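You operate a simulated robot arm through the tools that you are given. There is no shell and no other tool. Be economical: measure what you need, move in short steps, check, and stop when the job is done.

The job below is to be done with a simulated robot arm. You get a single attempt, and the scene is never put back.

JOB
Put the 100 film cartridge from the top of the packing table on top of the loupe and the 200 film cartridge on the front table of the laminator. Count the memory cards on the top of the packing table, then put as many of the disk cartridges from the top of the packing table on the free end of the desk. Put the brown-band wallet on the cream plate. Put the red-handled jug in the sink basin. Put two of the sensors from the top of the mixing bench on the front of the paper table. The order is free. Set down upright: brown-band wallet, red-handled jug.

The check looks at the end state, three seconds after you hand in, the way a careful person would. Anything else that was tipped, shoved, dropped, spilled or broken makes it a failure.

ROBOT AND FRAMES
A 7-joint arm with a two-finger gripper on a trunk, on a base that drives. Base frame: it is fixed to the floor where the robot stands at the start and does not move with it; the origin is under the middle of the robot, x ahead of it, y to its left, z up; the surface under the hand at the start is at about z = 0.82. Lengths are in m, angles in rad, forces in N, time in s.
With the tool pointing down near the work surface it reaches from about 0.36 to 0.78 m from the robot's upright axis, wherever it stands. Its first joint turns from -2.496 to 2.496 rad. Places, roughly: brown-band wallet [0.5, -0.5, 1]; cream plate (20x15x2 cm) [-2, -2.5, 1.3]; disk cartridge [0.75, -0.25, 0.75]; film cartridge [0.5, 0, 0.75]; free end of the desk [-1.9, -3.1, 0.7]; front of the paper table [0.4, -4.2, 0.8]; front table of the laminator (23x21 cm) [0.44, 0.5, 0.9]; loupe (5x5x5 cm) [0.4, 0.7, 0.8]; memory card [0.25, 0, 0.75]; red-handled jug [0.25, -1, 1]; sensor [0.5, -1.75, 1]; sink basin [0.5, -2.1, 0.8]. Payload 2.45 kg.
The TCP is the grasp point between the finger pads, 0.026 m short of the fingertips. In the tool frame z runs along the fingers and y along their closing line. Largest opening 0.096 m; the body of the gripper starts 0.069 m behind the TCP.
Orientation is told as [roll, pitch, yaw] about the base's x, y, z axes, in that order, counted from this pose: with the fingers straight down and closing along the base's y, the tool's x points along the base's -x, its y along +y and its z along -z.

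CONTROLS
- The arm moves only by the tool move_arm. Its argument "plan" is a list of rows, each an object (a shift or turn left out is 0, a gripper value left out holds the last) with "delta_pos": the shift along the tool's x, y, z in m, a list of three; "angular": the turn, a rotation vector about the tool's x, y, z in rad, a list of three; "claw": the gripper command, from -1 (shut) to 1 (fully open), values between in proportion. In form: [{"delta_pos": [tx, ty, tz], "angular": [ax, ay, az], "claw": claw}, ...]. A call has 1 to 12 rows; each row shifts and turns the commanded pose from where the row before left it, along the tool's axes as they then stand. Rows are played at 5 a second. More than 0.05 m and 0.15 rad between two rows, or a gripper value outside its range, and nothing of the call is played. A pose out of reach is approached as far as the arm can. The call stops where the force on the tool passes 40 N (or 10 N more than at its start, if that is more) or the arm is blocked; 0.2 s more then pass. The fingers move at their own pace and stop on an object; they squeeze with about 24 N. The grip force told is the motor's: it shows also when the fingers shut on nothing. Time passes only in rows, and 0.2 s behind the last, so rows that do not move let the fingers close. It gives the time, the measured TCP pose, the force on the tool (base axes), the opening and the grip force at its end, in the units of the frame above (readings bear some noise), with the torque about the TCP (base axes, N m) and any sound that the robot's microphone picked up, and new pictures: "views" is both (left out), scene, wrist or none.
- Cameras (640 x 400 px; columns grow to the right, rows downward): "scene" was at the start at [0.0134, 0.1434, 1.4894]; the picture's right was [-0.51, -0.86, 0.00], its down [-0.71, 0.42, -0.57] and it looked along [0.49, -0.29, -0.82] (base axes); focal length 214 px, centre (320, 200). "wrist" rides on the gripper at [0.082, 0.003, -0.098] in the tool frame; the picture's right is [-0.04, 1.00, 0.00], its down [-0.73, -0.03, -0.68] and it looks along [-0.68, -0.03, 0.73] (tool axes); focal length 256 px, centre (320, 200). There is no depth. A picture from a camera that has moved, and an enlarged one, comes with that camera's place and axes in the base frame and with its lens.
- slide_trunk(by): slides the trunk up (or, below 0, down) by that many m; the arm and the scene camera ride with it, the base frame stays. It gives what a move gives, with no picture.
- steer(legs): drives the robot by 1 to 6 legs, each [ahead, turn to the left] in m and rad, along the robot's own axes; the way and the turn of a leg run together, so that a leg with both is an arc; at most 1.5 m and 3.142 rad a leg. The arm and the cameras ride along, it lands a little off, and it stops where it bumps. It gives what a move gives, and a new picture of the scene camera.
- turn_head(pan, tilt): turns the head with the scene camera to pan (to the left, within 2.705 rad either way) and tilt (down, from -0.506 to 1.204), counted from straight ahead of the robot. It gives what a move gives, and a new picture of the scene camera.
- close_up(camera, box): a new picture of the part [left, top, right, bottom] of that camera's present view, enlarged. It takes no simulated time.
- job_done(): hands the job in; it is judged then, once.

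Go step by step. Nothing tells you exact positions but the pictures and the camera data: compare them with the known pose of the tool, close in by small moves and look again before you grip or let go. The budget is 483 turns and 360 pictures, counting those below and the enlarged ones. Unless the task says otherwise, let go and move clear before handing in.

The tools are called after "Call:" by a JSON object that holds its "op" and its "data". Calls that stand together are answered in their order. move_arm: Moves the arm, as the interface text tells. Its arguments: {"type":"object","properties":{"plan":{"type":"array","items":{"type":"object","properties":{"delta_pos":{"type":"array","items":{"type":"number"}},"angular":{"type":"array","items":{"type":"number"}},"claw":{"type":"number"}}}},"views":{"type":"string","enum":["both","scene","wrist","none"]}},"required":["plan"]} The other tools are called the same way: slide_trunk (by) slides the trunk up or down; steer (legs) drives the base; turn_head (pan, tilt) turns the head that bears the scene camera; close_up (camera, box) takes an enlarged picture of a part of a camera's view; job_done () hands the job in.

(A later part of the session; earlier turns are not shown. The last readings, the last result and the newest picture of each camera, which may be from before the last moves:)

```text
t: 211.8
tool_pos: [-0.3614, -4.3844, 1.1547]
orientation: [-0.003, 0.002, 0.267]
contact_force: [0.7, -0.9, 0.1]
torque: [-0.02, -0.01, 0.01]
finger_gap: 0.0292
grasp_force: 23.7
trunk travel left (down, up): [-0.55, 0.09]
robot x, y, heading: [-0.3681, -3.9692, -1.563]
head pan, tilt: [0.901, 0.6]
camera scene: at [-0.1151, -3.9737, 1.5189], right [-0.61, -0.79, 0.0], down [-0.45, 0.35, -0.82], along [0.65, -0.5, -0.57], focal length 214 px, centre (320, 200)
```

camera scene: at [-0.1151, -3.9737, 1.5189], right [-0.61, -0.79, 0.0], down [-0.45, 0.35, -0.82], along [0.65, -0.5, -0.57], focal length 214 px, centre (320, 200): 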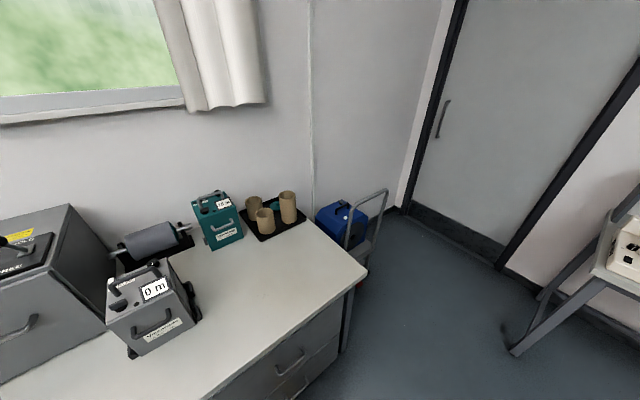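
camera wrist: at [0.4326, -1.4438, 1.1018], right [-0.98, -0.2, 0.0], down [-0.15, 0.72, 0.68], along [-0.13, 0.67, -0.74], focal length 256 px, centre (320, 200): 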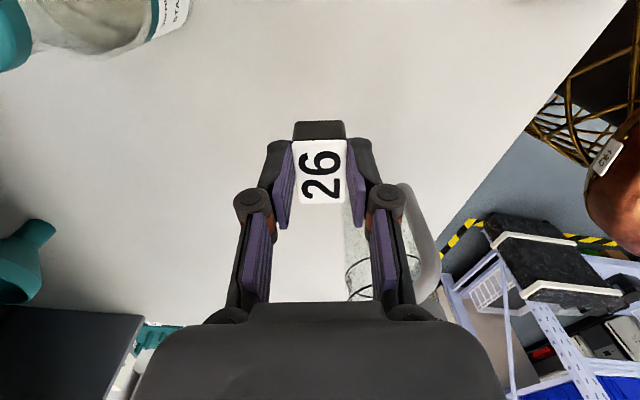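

This is the paper table; front edge x≈0.19, end at y≈-4.43; free front area around (0.35,-4.2). Move up to it facing +x.

Call:
{"op": "steer", "data": {"legs": [[0.2, 0], [0, 1.56], [0.17, 0]]}}

Call:
{"op": "turn_head", "data": {"pan": 0.3, "tilt": 0.9}}

Call:
{"op": "close_up", "data": {"camera": "wrist", "box": [0, 0, 640, 400]}}

```text
t: 218.3
tool_pos: [0.2233, -4.175, 1.1539]
orientation: [-0.004, 0.002, 1.816]
contact_force: [-0.4, 0.6, 0.2]
torque: [0.01, -0.02, -0.01]
finger_gap: 0.029
grasp_force: 23.9
trunk travel left (down, up): [-0.55, 0.09]
robot x, y, heading: [-0.1938, -4.1752, -0.012]
head pan, tilt: [0.901, 0.6]
camera scene: at [-0.1827, -3.9237, 1.519], right [0.78, -0.63, 0.0], down [-0.36, -0.44, -0.83], along [0.52, 0.64, -0.56], focal length 214 px, centre (320, 200)
```

scene: 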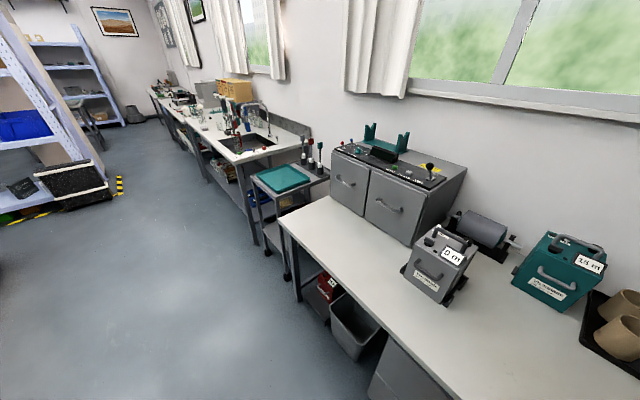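

```text
t: 219.3
tool_pos: [0.2219, -4.1766, 1.1543]
orientation: [-0.002, 0.002, 1.815]
contact_force: [0.4, 0.5, -1.0]
torque: [-0.01, -0.01, -0.04]
finger_gap: 0.0289
grasp_force: 23.5
trunk travel left (down, up): [-0.55, 0.09]
robot x, y, heading: [-0.1889, -4.1713, -0.011]
head pan, tilt: [0.3, 0.901]
camera scene: at [-0.1658, -3.9707, 1.4942], right [0.29, -0.96, 0.0], down [-0.75, -0.23, -0.62], along [0.6, 0.18, -0.78], focal length 214 px, centre (320, 200)
```

scene: 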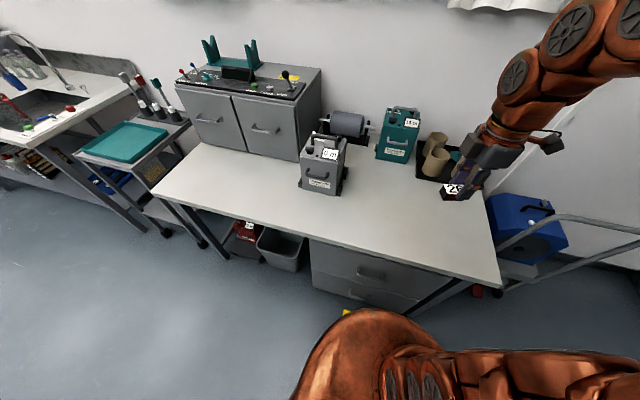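

```text
1.00 times, centred on (320, 200) of wrist (not enlarged: the box is as wide or as high as the picture)
camera zoom: at [0.2384, -4.2562, 1.2527], right [-0.98, -0.2, 0.0], down [-0.15, 0.72, 0.68], along [-0.13, 0.66, -0.74], focal length 256 px, centre (320, 200)
```

zoom: 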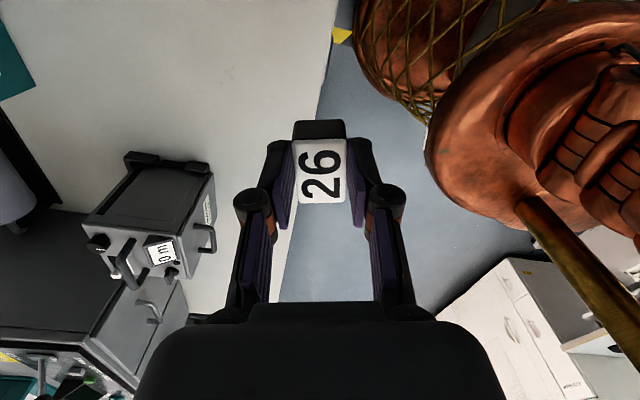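

Call:
{"op": "move_arm", "data": {"plan": [{"delta_pos": [0.006, -0.046, 0]}, {"delta_pos": [0.006, -0.046, 0]}, {"delta_pos": [0.006, -0.046, 0]}, {"delta_pos": [0, 0, 0.05]}, {"delta_pos": [0, 0, 0.05]}, {"delta_pos": [0, 0, 0.05]}, {"delta_pos": [0, 0, 0.05]}, {}], "views": "both"}}

```text
t: 221.1
tool_pos: [0.3609, -4.1585, 0.9513]
orientation: [-0.005, 0.002, 1.816]
contact_force: [0.0, -0.3, -0.9]
torque: [0.01, 0.02, -0.05]
finger_gap: 0.0289
grasp_force: 23.9
trunk travel left (down, up): [-0.55, 0.09]
robot x, y, heading: [-0.1932, -4.1693, -0.013]
head pan, tilt: [0.3, 0.901]
camera scene: at [-0.1657, -3.9707, 1.4942], right [0.29, -0.96, 0.0], down [-0.75, -0.22, -0.62], along [0.6, 0.18, -0.78], focal length 214 px, centre (320, 200)
camera wrist: at [0.3768, -4.2393, 1.0499], right [-0.98, -0.2, 0.0], down [-0.15, 0.72, 0.68], along [-0.14, 0.66, -0.74], focal length 256 px, centre (320, 200)
```

scene: 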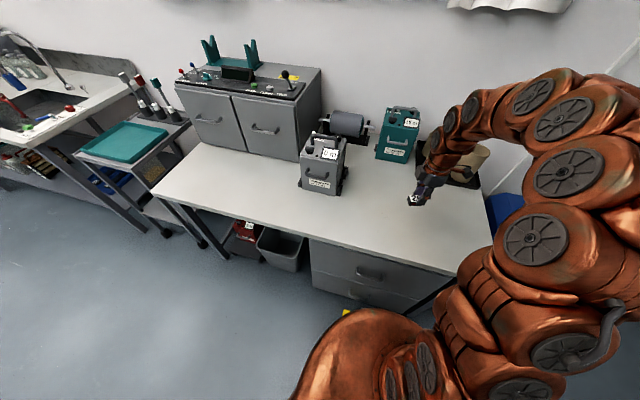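
wrist: 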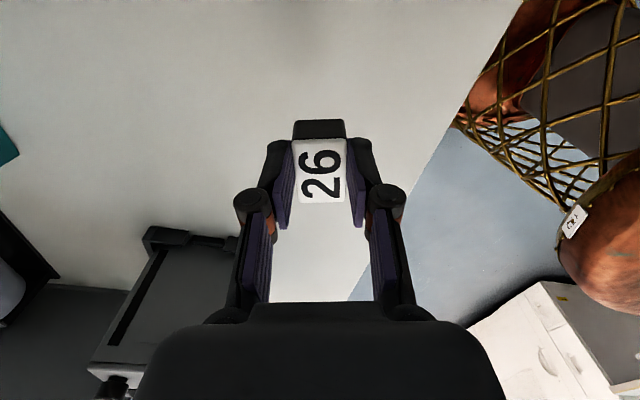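

Call:
{"op": "move_arm", "data": {"plan": [{"delta_pos": [0.03, 0, 0.02]}, {"delta_pos": [0, 0, 0.045]}, {"delta_pos": [0, 0, 0.015]}, {}], "views": "wrist"}}

```text
t: 222.1
tool_pos: [0.3684, -4.1851, 0.8744]
orientation: [-0.004, 0.002, 1.814]
contact_force: [-0.9, 0.4, -0.9]
torque: [0.03, -0.01, 0.0]
finger_gap: 0.0288
grasp_force: 23.9
trunk travel left (down, up): [-0.55, 0.09]
robot x, y, heading: [-0.1898, -4.1747, -0.013]
head pan, tilt: [0.3, 0.901]
camera wrist: at [0.3836, -4.2662, 0.9724], right [-0.98, -0.2, 0.0], down [-0.15, 0.72, 0.68], along [-0.13, 0.66, -0.74], focal length 256 px, centre (320, 200)
```

wrist: 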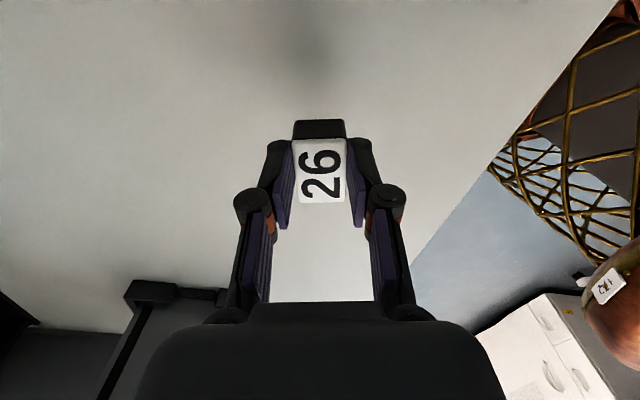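

Call:
{"op": "move_arm", "data": {"plan": [{"delta_pos": [0, 0, 0.02]}, {"delta_pos": [0, 0, 0.01]}, {"delta_pos": [0, 0, 0.008]}, {"delta_pos": [0, 0, 0.006]}, {}], "views": "none"}}

```text
t: 223.3
tool_pos: [0.3702, -4.1875, 0.8308]
orientation: [-0.003, 0.003, 1.813]
contact_force: [0.2, 0.3, -0.3]
torque: [0.04, 0.01, 0.02]
finger_gap: 0.029
grasp_force: 23.9
trunk travel left (down, up): [-0.55, 0.09]
robot x, y, heading: [-0.1898, -4.1734, -0.01]
head pan, tilt: [0.3, 0.901]
```

Call:
{"op": "move_arm", "data": {"plan": [{"delta_pos": [0, 0, 0.007]}, {"delta_pos": [0, 0, 0.006]}, {"delta_pos": [0, 0, 0.006]}, {}], "views": "wrist"}}

```text
t: 224.3
tool_pos: [0.3704, -4.1885, 0.8123]
orientation: [-0.009, 0.002, 1.815]
contact_force: [3.1, 1.9, 22.2]
torque: [0.02, -0.03, 0.03]
finger_gap: 0.029
grasp_force: 23.6
trunk travel left (down, up): [-0.55, 0.09]
robot x, y, heading: [-0.1921, -4.1729, -0.011]
head pan, tilt: [0.3, 0.901]
camera wrist: at [0.3851, -4.2687, 0.9103], right [-0.98, -0.2, -0.01], down [-0.15, 0.72, 0.68], along [-0.13, 0.66, -0.74], focal length 256 px, centre (320, 200)
```

wrist: 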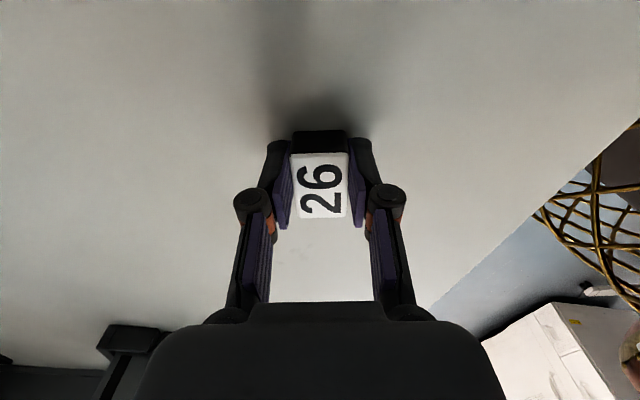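

Contact. Release and rise.

Call:
{"op": "move_arm", "data": {"plan": [{"delta_pos": [0, 0, -0.002]}, {"claw": 0.1}, {"claw": 0.1}, {"claw": 0.1}, {"delta_pos": [0, 0, -0.03]}, {"delta_pos": [0, 0, -0.05]}, {"delta_pos": [0, 0, -0.05]}, {"delta_pos": [0, 0, -0.05]}, {"delta_pos": [0, 0, -0.05]}, {"delta_pos": [0, 0, -0.05]}, {}], "views": "wrist"}}

```text
t: 226.7
tool_pos: [0.3673, -4.1873, 1.0935]
orientation: [-0.003, 0.003, 1.816]
contact_force: [1.0, 0.5, -0.5]
torque: [0.01, 0.03, -0.01]
finger_gap: 0.0526
grasp_force: 0.0
trunk travel left (down, up): [-0.55, 0.09]
robot x, y, heading: [-0.1939, -4.1735, -0.013]
head pan, tilt: [0.3, 0.901]
camera wrist: at [0.3825, -4.2674, 1.1924], right [-0.98, -0.2, 0.0], down [-0.15, 0.72, 0.68], along [-0.13, 0.66, -0.73], focal length 256 px, centre (320, 200)
```

wrist: 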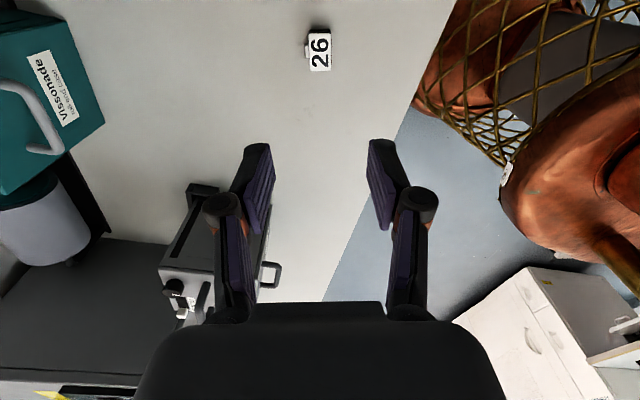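

Sensor 26 is on the paper table. Retract and drive back for sensor 57.

Call:
{"op": "move_arm", "data": {"plan": [{"delta_pos": [-0.01, 0.046, -0.015]}, {"delta_pos": [-0.01, 0.046, -0.015]}, {"delta_pos": [-0.01, 0.046, -0.015]}, {"delta_pos": [-0.005, 0.01, -0.02]}], "views": "none"}}

Call:
{"op": "steer", "data": {"legs": [[-0.2, 0], [0, 1.584], [1.45, 0], [1.42, 0], [0, -1.57], [0.2, 0]]}}

Call:
{"op": "close_up", "data": {"camera": "wrist", "box": [0, 0, 640, 400]}}

```text
t: 227.7
tool_pos: [0.2134, -4.1901, 1.1575]
orientation: [-0.003, 0.001, 1.814]
contact_force: [0.5, -0.1, 0.4]
torque: [0.03, 0.04, 0.0]
finger_gap: 0.053
grasp_force: 0.1
trunk travel left (down, up): [-0.55, 0.09]
robot x, y, heading: [-0.1899, -4.1703, -0.012]
head pan, tilt: [0.3, 0.901]
```

```text
t: 251.4
tool_pos: [0.3755, -1.3889, 1.1561]
orientation: [-0.006, 0.001, 1.753]
contact_force: [0.4, 0.3, 0.2]
torque: [0.0, -0.01, -0.03]
finger_gap: 0.0528
grasp_force: 0.0
trunk travel left (down, up): [-0.55, 0.09]
robot x, y, heading: [-0.0288, -1.3479, -0.07]
head pan, tilt: [0.3, 0.901]
camera scene: at [0.0097, -1.1462, 1.4942], right [0.23, -0.97, 0.0], down [-0.76, -0.18, -0.62], along [0.61, 0.14, -0.78], focal length 214 px, centre (320, 200)
```

scene: 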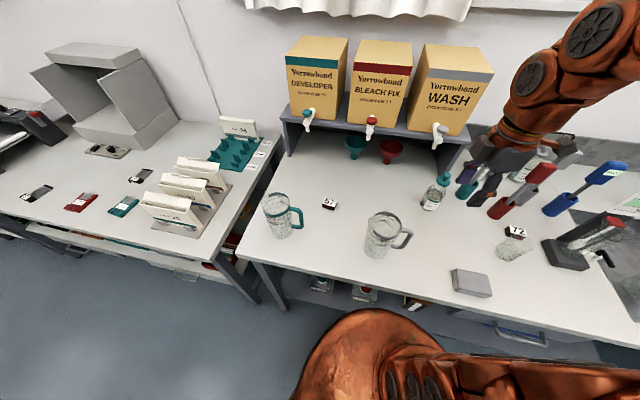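

```text
1.00 times, centred on (320, 200) of wrist (not enlarged: the box is as wide or as high as the picture)
camera zoom: at [0.3861, -1.4707, 1.2558], right [-0.99, -0.14, 0.0], down [-0.11, 0.73, 0.68], along [-0.09, 0.67, -0.74], focal length 256 px, centre (320, 200)
```

zoom: 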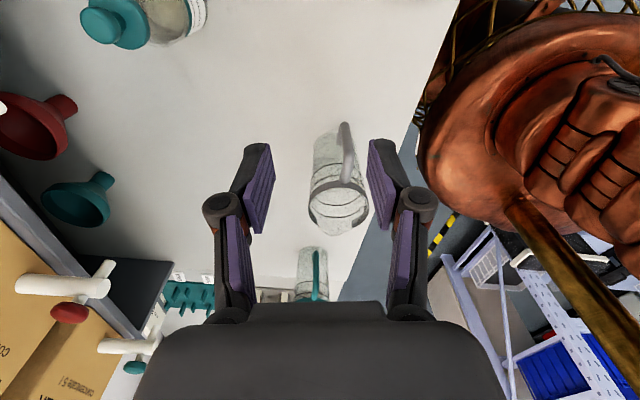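

Sensor 57 near (0.458,-1.08). Move above it at height.

Call:
{"op": "move_arm", "data": {"plan": [{"delta_pos": [-0.041, -0.019, 0], "claw": 0.3}, {"delta_pos": [-0.041, -0.019, 0]}, {"delta_pos": [-0.041, -0.019, 0]}, {"delta_pos": [-0.041, -0.019, 0]}, {"delta_pos": [-0.041, -0.019, 0]}, {"delta_pos": [-0.041, -0.019, 0]}, {"delta_pos": [-0.04, -0.0206, 0]}, {"delta_pos": [0, 0, 0.04]}, {"delta_pos": [0, 0, 0.04]}, {"delta_pos": [0, 0, 0.04]}, {}], "views": "both"}}

```text
t: 253.8
tool_pos: [0.4577, -1.0833, 1.0413]
orientation: [-0.005, 0.003, 1.753]
contact_force: [0.9, 0.4, 0.1]
torque: [0.0, -0.01, 0.0]
finger_gap: 0.0624
grasp_force: 0.1
trunk travel left (down, up): [-0.55, 0.09]
robot x, y, heading: [-0.0295, -1.35, -0.076]
head pan, tilt: [0.3, 0.901]
camera scene: at [0.0099, -1.146, 1.4942], right [0.23, -0.97, 0.0], down [-0.76, -0.18, -0.62], along [0.61, 0.14, -0.78], focal length 214 px, centre (320, 200)
camera wrist: at [0.4667, -1.1635, 1.1383], right [-0.99, -0.14, 0.0], down [-0.11, 0.73, 0.68], along [-0.09, 0.67, -0.74], focal length 256 px, centre (320, 200)
```

scene: 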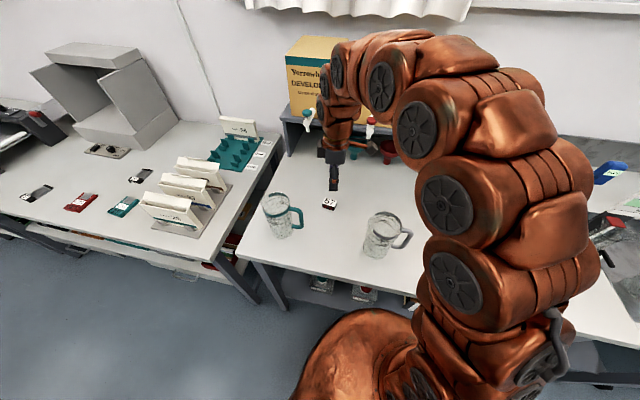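
wrist: 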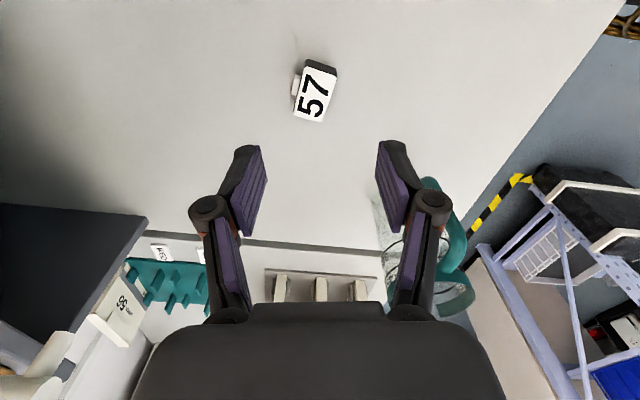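

Call:
{"op": "move_arm", "data": {"plan": [{"delta_pos": [0, -0.004, 0], "angular": [0, 0, 0.12]}, {"angular": [0, 0, 0.12], "delta_pos": [0, 0, 0.03]}, {"delta_pos": [0, 0, 0.03]}, {}], "views": "wrist"}}

```text
t: 254.8
tool_pos: [0.4609, -1.0817, 0.9762]
orientation: [-0.006, 0.0, 1.51]
contact_force: [0.6, -0.1, 0.3]
torque: [0.02, 0.0, 0.01]
finger_gap: 0.0625
grasp_force: 0.1
trunk travel left (down, up): [-0.55, 0.09]
robot x, y, heading: [-0.0283, -1.3475, -0.072]
head pan, tilt: [0.3, 0.901]
camera wrist: at [0.4514, -1.1642, 1.075], right [-0.99, 0.1, -0.01], down [0.07, 0.73, 0.68], along [0.07, 0.68, -0.73], focal length 256 px, centre (320, 200)
```

wrist: 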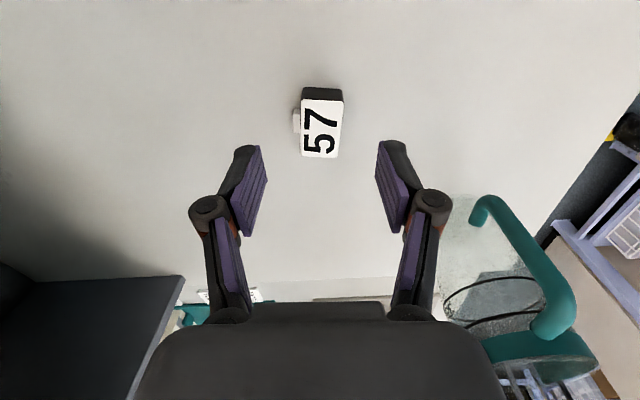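

Call:
{"op": "move_arm", "data": {"plan": [{"delta_pos": [0, 0, 0.03]}, {"delta_pos": [0, 0, 0.021]}, {"claw": -1}, {"claw": -1}, {"claw": -1}, {"claw": -1}, {"delta_pos": [0, 0, -0.04]}, {"delta_pos": [0, 0, -0.05]}, {"delta_pos": [0, 0, -0.05]}, {"delta_pos": [0, 0, -0.05]}, {}], "views": "wrist"}}

```text
t: 257.2
tool_pos: [0.4582, -1.0834, 1.1184]
orientation: [-0.004, 0.002, 1.51]
contact_force: [-0.1, -0.5, 0.7]
torque: [0.0, 0.0, -0.01]
finger_gap: 0.0288
grasp_force: 23.9
trunk travel left (down, up): [-0.55, 0.09]
robot x, y, heading: [-0.0278, -1.3461, -0.067]
head pan, tilt: [0.3, 0.901]
camera wrist: at [0.4487, -1.1648, 1.2163], right [-1.0, 0.1, 0.0], down [0.07, 0.73, 0.68], along [0.07, 0.67, -0.73], focal length 256 px, centre (320, 200)
```

wrist: 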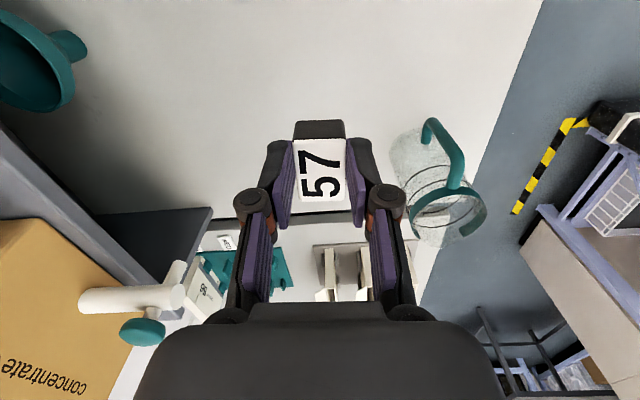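

Held. Retract and drive back to the paper table.

Call:
{"op": "move_arm", "data": {"plan": [{"delta_pos": [0, 0, -0.04]}, {"delta_pos": [0.042, 0.01, 0]}, {"delta_pos": [0.042, 0.01, 0]}, {"delta_pos": [0.042, 0.01, 0]}, {"delta_pos": [0.042, 0.01, 0]}, {"delta_pos": [0.042, 0.01, 0]}, {"delta_pos": [0.042, 0.01, 0]}, {"delta_pos": [0.042, 0.012, 0]}], "views": "none"}}

Call:
{"op": "steer", "data": {"legs": [[-0.35, 0], [0, -1.5], [1.45, 0], [1.4, 0], [0, 1.56], [0.18, 0]]}}

Call:
{"op": "close_up", "data": {"camera": "wrist", "box": [0, 0, 640, 400]}}

```text
t: 259.1
tool_pos: [0.3698, -1.3715, 1.1568]
orientation: [-0.003, 0.001, 1.514]
contact_force: [-0.6, 1.2, -0.2]
torque: [-0.03, 0.02, 0.01]
finger_gap: 0.0292
grasp_force: 23.4
trunk travel left (down, up): [-0.55, 0.09]
robot x, y, heading: [-0.0311, -1.3454, -0.072]
head pan, tilt: [0.3, 0.901]
```

```text
t: 283.4
tool_pos: [0.0334, -4.1795, 1.1574]
orientation: [-0.007, -0.001, 1.539]
contact_force: [0.0, 0.1, -0.1]
torque: [0.02, 0.0, -0.02]
finger_gap: 0.0291
grasp_force: 24.1
trunk travel left (down, up): [-0.55, 0.09]
robot x, y, heading: [-0.3698, -4.1651, -0.046]
head pan, tilt: [0.3, 0.901]
camera scene: at [-0.334, -3.9641, 1.4942], right [0.25, -0.97, 0.0], down [-0.76, -0.2, -0.62], along [0.6, 0.16, -0.78], focal length 214 px, centre (320, 200)
```

scene: 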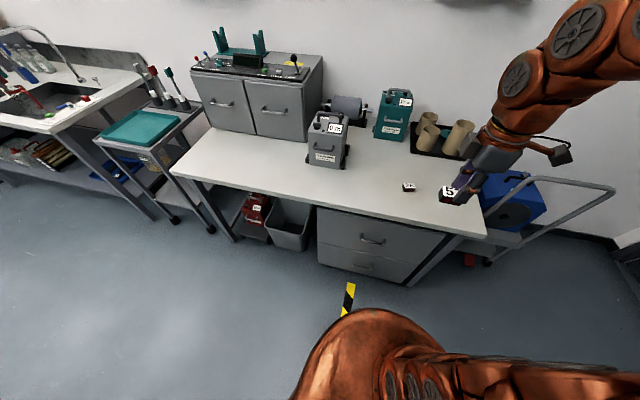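

```text
1.00 times, centred on (320, 200) of wrist (not enlarged: the box is as wide or as high as the picture)
camera zoom: at [0.0261, -4.2615, 1.2555], right [-1.0, 0.07, 0.0], down [0.05, 0.73, 0.68], along [0.05, 0.68, -0.73], focal length 256 px, centre (320, 200)
```

zoom: 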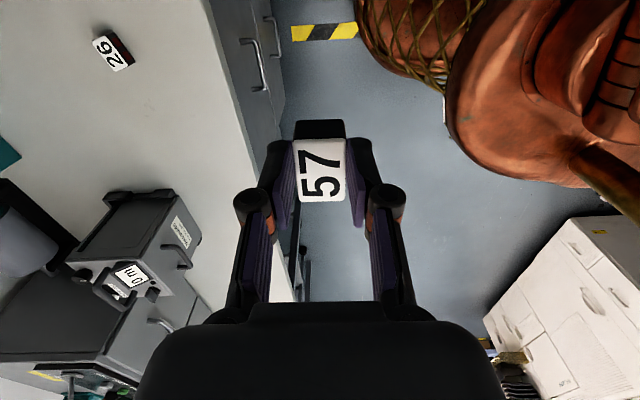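

Call:
{"op": "steer", "data": {"legs": [[0.16, 0]]}}

Call:
{"op": "move_arm", "data": {"plan": [{"delta_pos": [0.024, -0.04, 0]}, {"delta_pos": [0.024, -0.04, 0]}, {"delta_pos": [0.024, -0.04, 0]}, {"delta_pos": [0.022, -0.04, 0]}, {"delta_pos": [0, 0, 0.05]}, {"delta_pos": [0, 0, 0.05]}, {"delta_pos": [0, 0, 0.05]}, {"delta_pos": [0, 0, 0.05]}, {"delta_pos": [0, 0, 0.05]}, {}], "views": "both"}}

```text
t: 284.8
tool_pos: [0.1957, -4.1854, 1.1578]
orientation: [-0.005, -0.001, 1.54]
contact_force: [0.4, 0.0, -0.7]
torque: [0.02, -0.02, -0.02]
finger_gap: 0.0289
grasp_force: 23.6
trunk travel left (down, up): [-0.55, 0.09]
robot x, y, heading: [-0.2037, -4.1724, -0.043]
head pan, tilt: [0.3, 0.901]
camera scene: at [-0.1713, -3.9713, 1.4942], right [0.25, -0.97, 0.0], down [-0.76, -0.2, -0.62], along [0.6, 0.16, -0.78], focal length 214 px, centre (320, 200)
```

scene: 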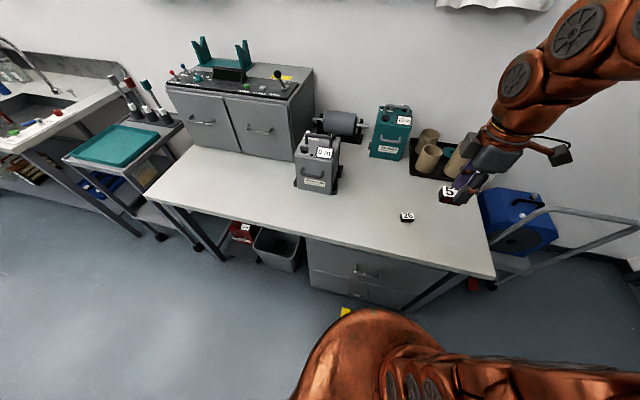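

```text
t: 287.0
tool_pos: [0.3532, -4.288, 0.9097]
orientation: [-0.003, -0.001, 1.542]
contact_force: [-0.9, 0.4, -0.4]
torque: [-0.04, 0.0, 0.0]
finger_gap: 0.0288
grasp_force: 24.5
trunk travel left (down, up): [-0.55, 0.09]
robot x, y, heading: [-0.2035, -4.1732, -0.043]
head pan, tilt: [0.3, 0.901]
camera scene: at [-0.171, -3.9714, 1.4942], right [0.25, -0.97, 0.0], down [-0.76, -0.2, -0.62], along [0.6, 0.16, -0.78], focal length 214 px, centre (320, 200)
camera wrist: at [0.3466, -4.3701, 1.0075], right [-1.0, 0.07, 0.0], down [0.05, 0.73, 0.68], along [0.05, 0.68, -0.73], focal length 256 px, centre (320, 200)
```

scene: 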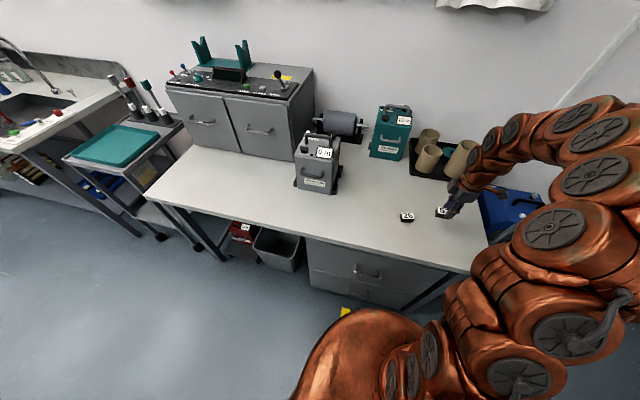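
wrist: 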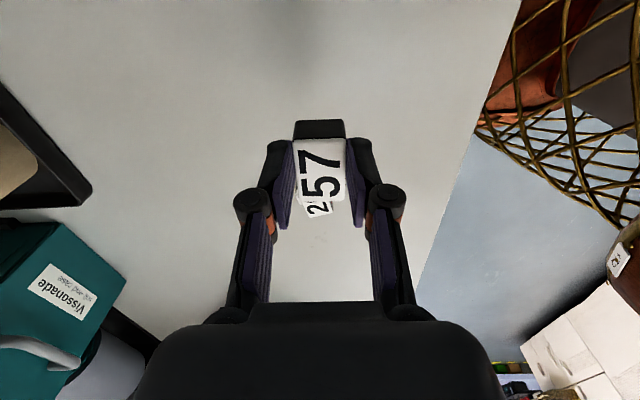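

Call:
{"op": "move_arm", "data": {"plan": [{"delta_pos": [0, 0, 0.045]}, {"delta_pos": [0, 0, 0.03]}, {"delta_pos": [0, 0, 0.01]}, {"delta_pos": [0, 0, 0.008]}, {}], "views": "none"}}

```text
t: 288.2
tool_pos: [0.3551, -4.2852, 0.8183]
orientation: [-0.009, 0.002, 1.541]
contact_force: [4.3, -2.7, 21.6]
torque: [-0.08, -0.07, -0.03]
finger_gap: 0.0289
grasp_force: 24.5
trunk travel left (down, up): [-0.55, 0.09]
robot x, y, heading: [-0.2027, -4.1712, -0.046]
head pan, tilt: [0.3, 0.901]
```

Call:
{"op": "move_arm", "data": {"plan": [{"delta_pos": [0, 0, -0.002]}, {"claw": 0.1}, {"claw": 0.1}, {"claw": 0.1}, {"delta_pos": [0, 0, -0.03]}, {"delta_pos": [0, 0, -0.05]}, {"delta_pos": [0, 0, -0.05]}, {"delta_pos": [0, 0, -0.05]}, {"delta_pos": [0, 0, -0.05]}, {"delta_pos": [0, 0, -0.05]}, {"delta_pos": [0, 0, -0.05]}, {}], "views": "wrist"}}

```text
t: 290.8
tool_pos: [0.358, -4.2859, 1.1451]
orientation: [-0.005, -0.001, 1.542]
contact_force: [-0.3, 0.0, 0.4]
torque: [0.03, -0.02, 0.0]
finger_gap: 0.0531
grasp_force: 0.1
trunk travel left (down, up): [-0.55, 0.09]
robot x, y, heading: [-0.202, -4.1725, -0.043]
head pan, tilt: [0.3, 0.901]
camera wrist: at [0.3508, -4.3674, 1.2438], right [-1.0, 0.07, 0.0], down [0.05, 0.73, 0.68], along [0.05, 0.68, -0.73], focal length 256 px, centre (320, 200)
```

wrist: 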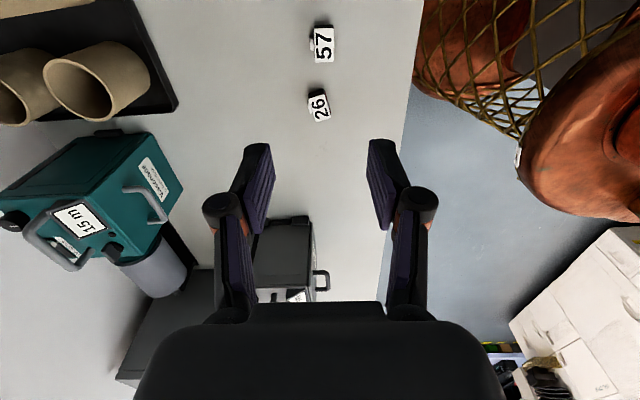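

Both sensors are on the paper table. Next is the wallet: retract, then drive back to the packing table.

Call:
{"op": "move_arm", "data": {"plan": [{"delta_pos": [-0.025, 0.04, -0.01]}, {"delta_pos": [-0.025, 0.04, -0.01]}, {"delta_pos": [-0.025, 0.04, -0.01]}, {"delta_pos": [-0.02, 0.025, -0.01], "claw": 0}], "views": "none"}}

Call:
{"op": "steer", "data": {"legs": [[-0.06, 0], [0, 1.613], [1.45, 0], [1.45, 0]]}}

```text
t: 291.8
tool_pos: [0.2089, -4.1851, 1.1838]
orientation: [-0.003, 0.0, 1.541]
contact_force: [0.4, -0.1, 0.5]
torque: [0.01, 0.02, 0.02]
finger_gap: 0.0481
grasp_force: 0.0
trunk travel left (down, up): [-0.55, 0.09]
robot x, y, heading: [-0.2069, -4.1728, -0.039]
head pan, tilt: [0.3, 0.901]
```

```text
t: 310.5
tool_pos: [-0.1803, -0.8125, 1.1827]
orientation: [-0.006, 0.0, 3.099]
contact_force: [0.1, 0.0, 0.2]
torque: [0.0, -0.01, -0.01]
finger_gap: 0.0481
grasp_force: 0.2
trunk travel left (down, up): [-0.55, 0.09]
robot x, y, heading: [-0.1955, -1.2274, 1.515]
head pan, tilt: [0.3, 0.901]
camera scene: at [-0.3975, -1.1944, 1.4942], right [0.97, 0.24, 0.0], down [0.19, -0.76, -0.62], along [-0.15, 0.6, -0.78], focal length 214 px, centre (320, 200)
```

scene: 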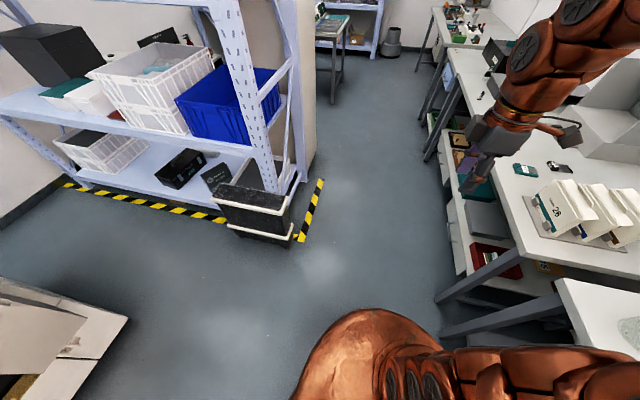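

Call:
{"op": "steer", "data": {"legs": [[1.25, 0.0], [0, -2.1], [0.1, 0]]}}

Call:
{"op": "turn_head", "data": {"pan": 0.3, "tilt": 0.9}}

```text
t: 322.5
tool_pos: [0.3101, -0.2374, 1.1842]
orientation: [-0.004, -0.002, 1.035]
contact_force: [-0.6, 1.0, 0.2]
torque: [-0.05, -0.01, 0.02]
finger_gap: 0.0481
grasp_force: 0.1
trunk travel left (down, up): [-0.55, 0.09]
robot x, y, heading: [-0.0454, -0.0242, -0.554]
head pan, tilt: [0.3, 0.901]
camera scene: at [0.081, 0.1345, 1.4942], right [-0.25, -0.97, 0.0], down [-0.76, 0.19, -0.62], along [0.6, -0.15, -0.78], focal length 214 px, centre (320, 200)
```

scene: 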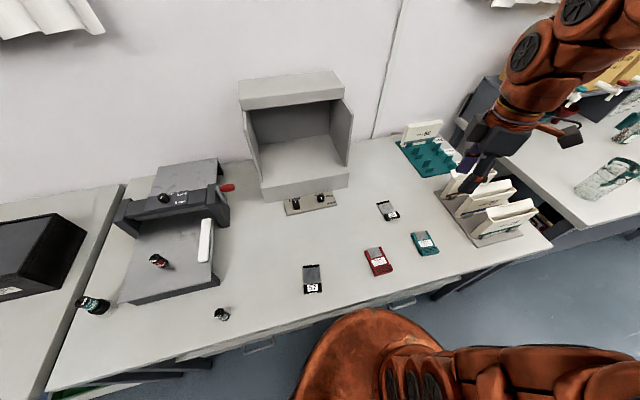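

```text
t: 323.1
tool_pos: [0.3101, -0.237, 1.1834]
orientation: [-0.004, -0.001, 1.034]
contact_force: [0.6, -0.2, 0.5]
torque: [-0.04, 0.07, 0.0]
finger_gap: 0.0481
grasp_force: 0.0
trunk travel left (down, up): [-0.55, 0.09]
robot x, y, heading: [-0.0441, -0.0276, -0.551]
head pan, tilt: [0.3, 0.901]
camera scene: at [0.0812, 0.1344, 1.4942], right [-0.25, -0.97, 0.0], down [-0.76, 0.19, -0.62], along [0.6, -0.15, -0.78], focal length 214 px, centre (320, 200)
```

scene: 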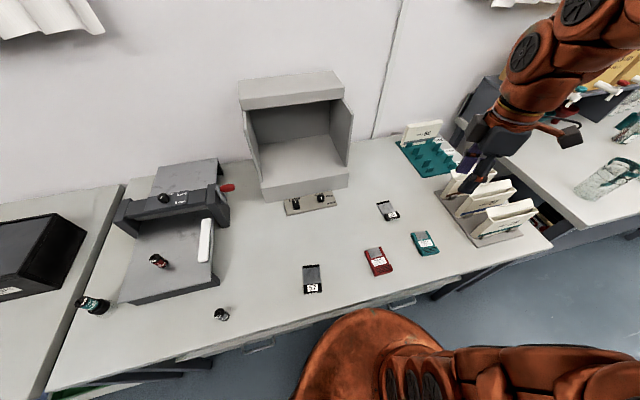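

Reorient: yaw to 90°, then tilt the tool forward so it points toward -y and slightly down, camera on top.

Call:
{"op": "move_arm", "data": {"plan": [{"angular": [0, 0, -0.134]}, {"angular": [0, 0, -0.134]}, {"angular": [0, 0, -0.134]}, {"angular": [0, 0, -0.135]}, {"delta_pos": [0.02, -0.035, 0]}, {"delta_pos": [0.02, -0.035, 0]}, {"delta_pos": [0.02, -0.035, 0]}, {"delta_pos": [0.02, -0.035, 0]}, {"delta_pos": [0.02, -0.034, 0]}, {}], "views": "none"}}

Call:
{"op": "move_arm", "data": {"plan": [{"angular": [0, 0.14, 0]}, {"angular": [0, 0.14, 0]}, {"angular": [0, 0.14, 0]}, {"angular": [0, 0.14, 0]}, {"angular": [0, 0.14, 0]}, {"angular": [0, 0.14, 0]}, {"angular": [0, 0.14, 0]}, {"angular": [0, 0.14, 0]}, {}], "views": "both"}}

```text
t: 325.3
tool_pos: [0.485, -0.3372, 1.1831]
orientation: [-0.004, 0.003, 1.573]
contact_force: [1.1, 0.8, -0.3]
torque: [0.03, -0.02, 0.01]
finger_gap: 0.048
grasp_force: 0.1
trunk travel left (down, up): [-0.55, 0.09]
robot x, y, heading: [-0.047, -0.0255, -0.552]
head pan, tilt: [0.3, 0.901]
```

```text
t: 327.3
tool_pos: [0.4823, -0.3384, 1.183]
orientation: [-0.008, 1.125, 1.563]
contact_force: [-0.4, 0.8, 0.4]
torque: [0.02, -0.01, -0.02]
finger_gap: 0.0479
grasp_force: 0.1
trunk travel left (down, up): [-0.55, 0.09]
robot x, y, heading: [-0.0466, -0.0259, -0.549]
head pan, tilt: [0.3, 0.901]
camera scene: at [0.0813, 0.1346, 1.4942], right [-0.25, -0.97, 0.0], down [-0.76, 0.19, -0.62], along [0.6, -0.15, -0.78], focal length 214 px, centre (320, 200)
camera wrist: at [0.4785, -0.2854, 1.3], right [-1.0, 0.02, -0.04], down [0.03, 0.93, -0.37], along [0.03, -0.37, -0.93], focal length 256 px, centre (320, 200)
```

scene: 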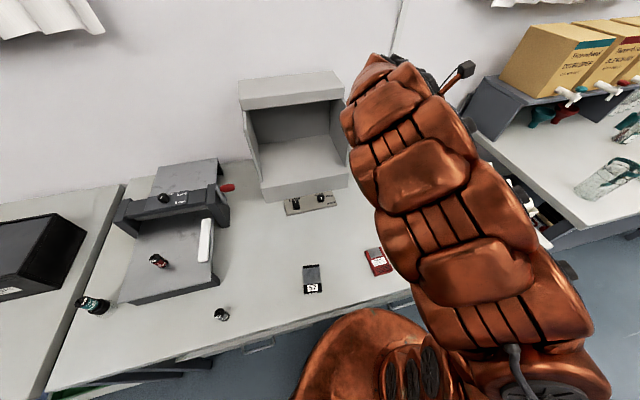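
wrist: 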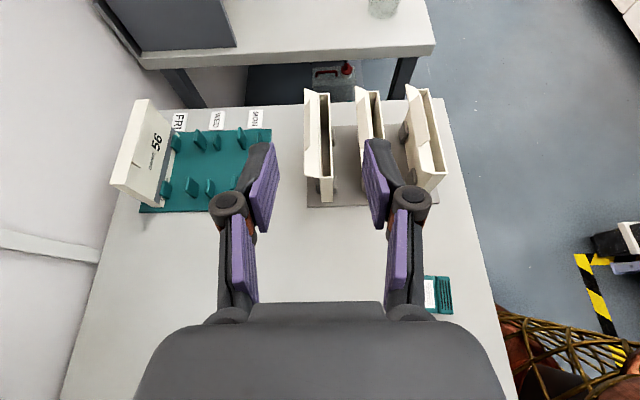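

Call:
{"op": "close_up", "data": {"camera": "wrist", "box": [260, 70, 460, 220]}}

```text
2.67 times, centred on (360, 145) of wrist
camera zoom: at [0.4785, -0.2854, 1.3], right [-1.0, 0.02, -0.04], down [0.03, 0.93, -0.37], along [0.03, -0.37, -0.93], focal length 683 px, centre (213, 347)
```

zoom: 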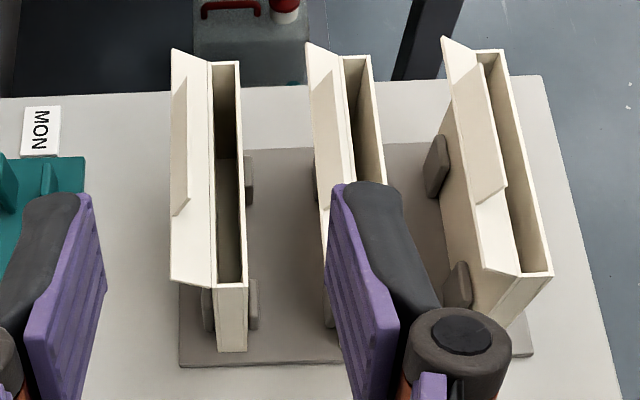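

The wallet's near end is at y≈-0.47, box x≈0.469–0.488, pegs low at its feet. I flatten the tilt slightly and descend to in front of the near end.

Call:
{"op": "move_arm", "data": {"plan": [{"angular": [0, 0.1, 0]}, {"delta_pos": [-0.0363, 0.0004, 0.0219]}, {"delta_pos": [-0.0363, 0.0004, 0.0219]}, {"delta_pos": [-0.0363, 0.0004, 0.0219]}, {"delta_pos": [-0.0363, 0.0004, 0.0219]}, {"delta_pos": [-0.0363, 0.0004, 0.0219]}, {}], "views": "both"}}

```text
t: 328.9
tool_pos: [0.4817, -0.3785, 0.9744]
orientation: [-0.012, 1.224, 1.56]
contact_force: [-0.2, 0.0, -0.4]
torque: [0.02, 0.01, -0.02]
finger_gap: 0.048
grasp_force: 0.0
trunk travel left (down, up): [-0.55, 0.09]
robot x, y, heading: [-0.0456, -0.0233, -0.55]
head pan, tilt: [0.3, 0.901]
camera scene: at [0.0813, 0.1345, 1.4942], right [-0.25, -0.97, 0.0], down [-0.76, 0.19, -0.62], along [0.6, -0.15, -0.78], focal length 214 px, centre (320, 200)
camera wrist: at [0.4782, -0.3148, 1.0849], right [-1.0, 0.01, -0.04], down [0.03, 0.89, -0.46], along [0.03, -0.46, -0.89], focal length 256 px, centre (320, 200)
```

scene: 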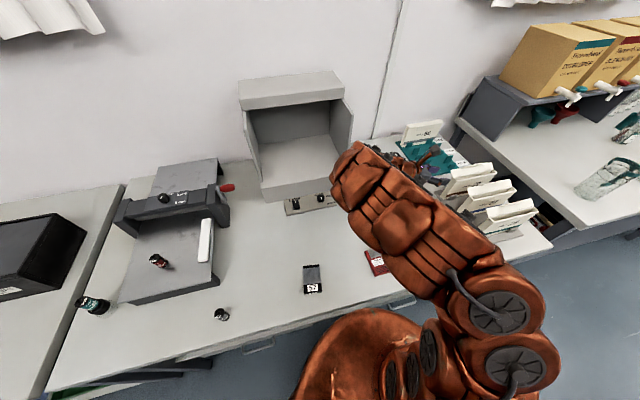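
wrist: 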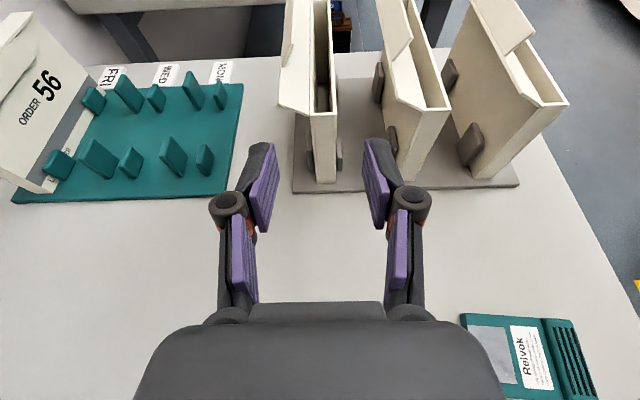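

Call:
{"op": "move_arm", "data": {"plan": [{"delta_pos": [-0.0238, 0.001, 0.0145]}, {"delta_pos": [-0.0238, 0.001, 0.0145]}, {}], "views": "both"}}

```text
t: 329.7
tool_pos: [0.4809, -0.389, 0.9184]
orientation: [-0.011, 1.224, 1.559]
contact_force: [0.0, 0.6, -0.2]
torque: [-0.02, 0.0, -0.02]
finger_gap: 0.0478
grasp_force: 0.1
trunk travel left (down, up): [-0.55, 0.09]
robot x, y, heading: [-0.041, -0.026, -0.554]
head pan, tilt: [0.3, 0.901]
camera scene: at [0.0813, 0.1345, 1.4942], right [-0.25, -0.97, 0.0], down [-0.76, 0.19, -0.62], along [0.6, -0.15, -0.78], focal length 214 px, centre (320, 200)
camera wrist: at [0.4762, -0.3248, 1.0292], right [-1.0, 0.01, -0.04], down [0.03, 0.89, -0.46], along [0.03, -0.46, -0.89], focal length 256 px, centre (320, 200)
```

scene: 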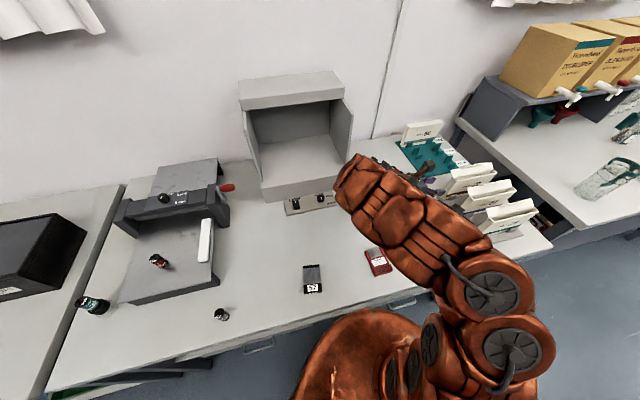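
wrist: 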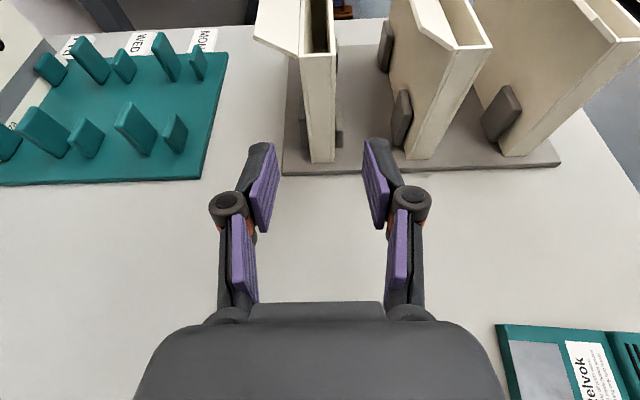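

Pegs reach about z≈0.88 and the flap begins at 0.93, so I flatten the tool a bit more and aim fingers at z≈0.90.

Call:
{"op": "move_arm", "data": {"plan": [{"angular": [0, 0.1, 0]}, {"delta_pos": [-0.0157, 0.001, 0.0154]}, {}], "views": "wrist"}}

Call:
{"op": "close_up", "data": {"camera": "wrist", "box": [200, 0, 480, 200]}}

```text
t: 330.5
tool_pos: [0.479, -0.4001, 0.8998]
orientation: [-0.014, 1.323, 1.556]
contact_force: [0.8, 0.0, 0.7]
torque: [0.0, 0.01, -0.02]
finger_gap: 0.0479
grasp_force: 0.1
trunk travel left (down, up): [-0.55, 0.09]
robot x, y, heading: [-0.0449, -0.0246, -0.548]
head pan, tilt: [0.3, 0.901]
camera wrist: at [0.474, -0.3255, 1.0037], right [-1.0, 0.01, -0.04], down [0.03, 0.84, -0.54], along [0.03, -0.55, -0.84], focal length 256 px, centre (320, 200)
```

wrist: 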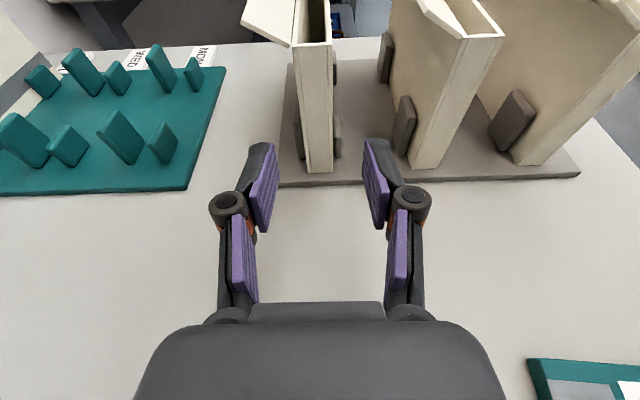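

```text
2.00 times, centred on (340, 100) of wrist
camera zoom: at [0.474, -0.3255, 1.0037], right [-1.0, 0.01, -0.04], down [0.03, 0.84, -0.54], along [0.03, -0.55, -0.84], focal length 512 px, centre (280, 400)
```

zoom: 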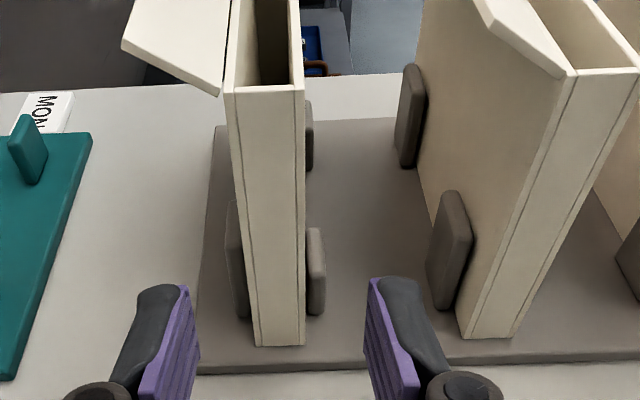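

Centred and between pegs and flap in height. Advance along -y.

Call:
{"op": "move_arm", "data": {"plan": [{"delta_pos": [0.0071, 0, 0.0279]}, {"delta_pos": [0.0071, 0, 0.0279]}, {"delta_pos": [0.0035, 0, 0.014]}, {}], "views": "wrist"}}

```text
t: 331.5
tool_pos: [0.4797, -0.4719, 0.9002]
orientation: [-0.014, 1.323, 1.557]
contact_force: [0.0, -0.3, 0.1]
torque: [-0.07, -0.01, 0.0]
finger_gap: 0.0478
grasp_force: 0.1
trunk travel left (down, up): [-0.55, 0.09]
robot x, y, heading: [-0.0456, -0.0234, -0.551]
head pan, tilt: [0.3, 0.901]
camera wrist: at [0.4757, -0.3971, 1.0039], right [-1.0, 0.01, -0.04], down [0.03, 0.84, -0.54], along [0.03, -0.55, -0.84], focal length 256 px, centre (320, 200)
```

wrist: 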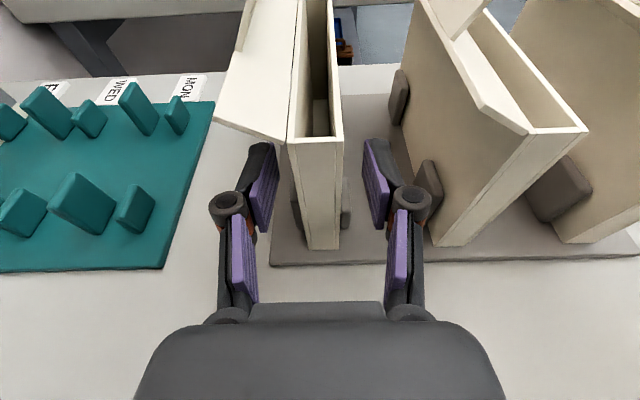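

Clear on both sides. Advance the last 4 cm.

Call:
{"op": "move_arm", "data": {"plan": [{"delta_pos": [0.005, 0, 0.02]}, {"delta_pos": [0.0055, 0, 0.0215]}, {}], "views": "wrist"}}

Call:
{"op": "close_up", "data": {"camera": "scene", "box": [320, 110, 560, 260]}}

```text
t: 332.3
tool_pos: [0.4764, -0.5153, 0.9032]
orientation: [-0.013, 1.323, 1.557]
contact_force: [0.4, -0.3, 0.7]
torque: [-0.02, 0.0, 0.03]
finger_gap: 0.0481
grasp_force: 0.0
trunk travel left (down, up): [-0.55, 0.09]
robot x, y, heading: [-0.046, -0.0276, -0.547]
head pan, tilt: [0.3, 0.901]
camera wrist: at [0.4728, -0.441, 1.0061], right [-1.0, 0.01, -0.04], down [0.03, 0.84, -0.54], along [0.03, -0.55, -0.84], focal length 256 px, centre (320, 200)
```

wrist: 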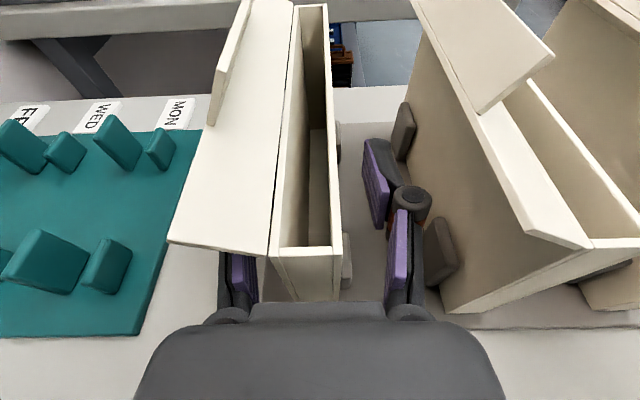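

```text
2.67 times, centred on (440, 185) of scene
camera zoom: at [0.0813, 0.1344, 1.4942], right [-0.25, -0.97, 0.0], down [-0.76, 0.19, -0.62], along [0.6, -0.15, -0.78], focal length 572 px, centre (0, 240)
```

zoom: 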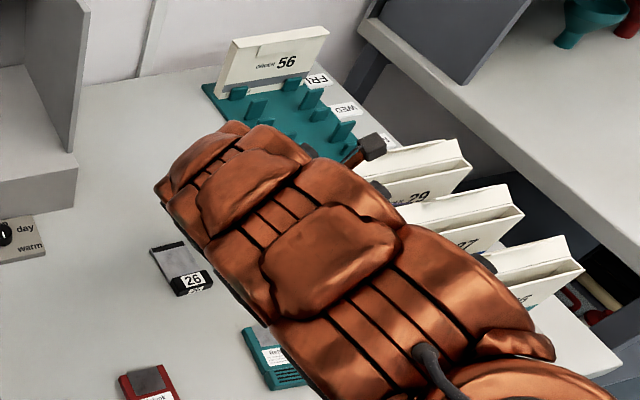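

The left finger is beneath the flap and the right one in front. Close the gripper.

Call:
{"op": "move_arm", "data": {"plan": [{"claw": -1}, {"claw": -1}, {"claw": -1}, {"claw": -1}], "views": "wrist"}}

```text
t: 333.3
tool_pos: [0.4784, -0.5162, 0.9022]
orientation: [-0.015, 1.323, 1.56]
contact_force: [7.5, -1.4, 0.1]
torque: [-0.03, -0.37, 0.07]
finger_gap: 0.0209
grasp_force: 24.0
trunk travel left (down, up): [-0.55, 0.09]
robot x, y, heading: [-0.0435, -0.0267, -0.549]
head pan, tilt: [0.3, 0.901]
camera wrist: at [0.4737, -0.4406, 1.0058], right [-1.0, 0.01, -0.04], down [0.03, 0.84, -0.54], along [0.03, -0.55, -0.84], focal length 256 px, centre (320, 200)
```

wrist: 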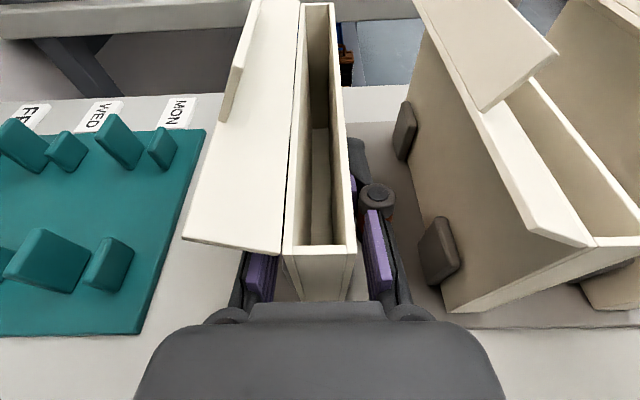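

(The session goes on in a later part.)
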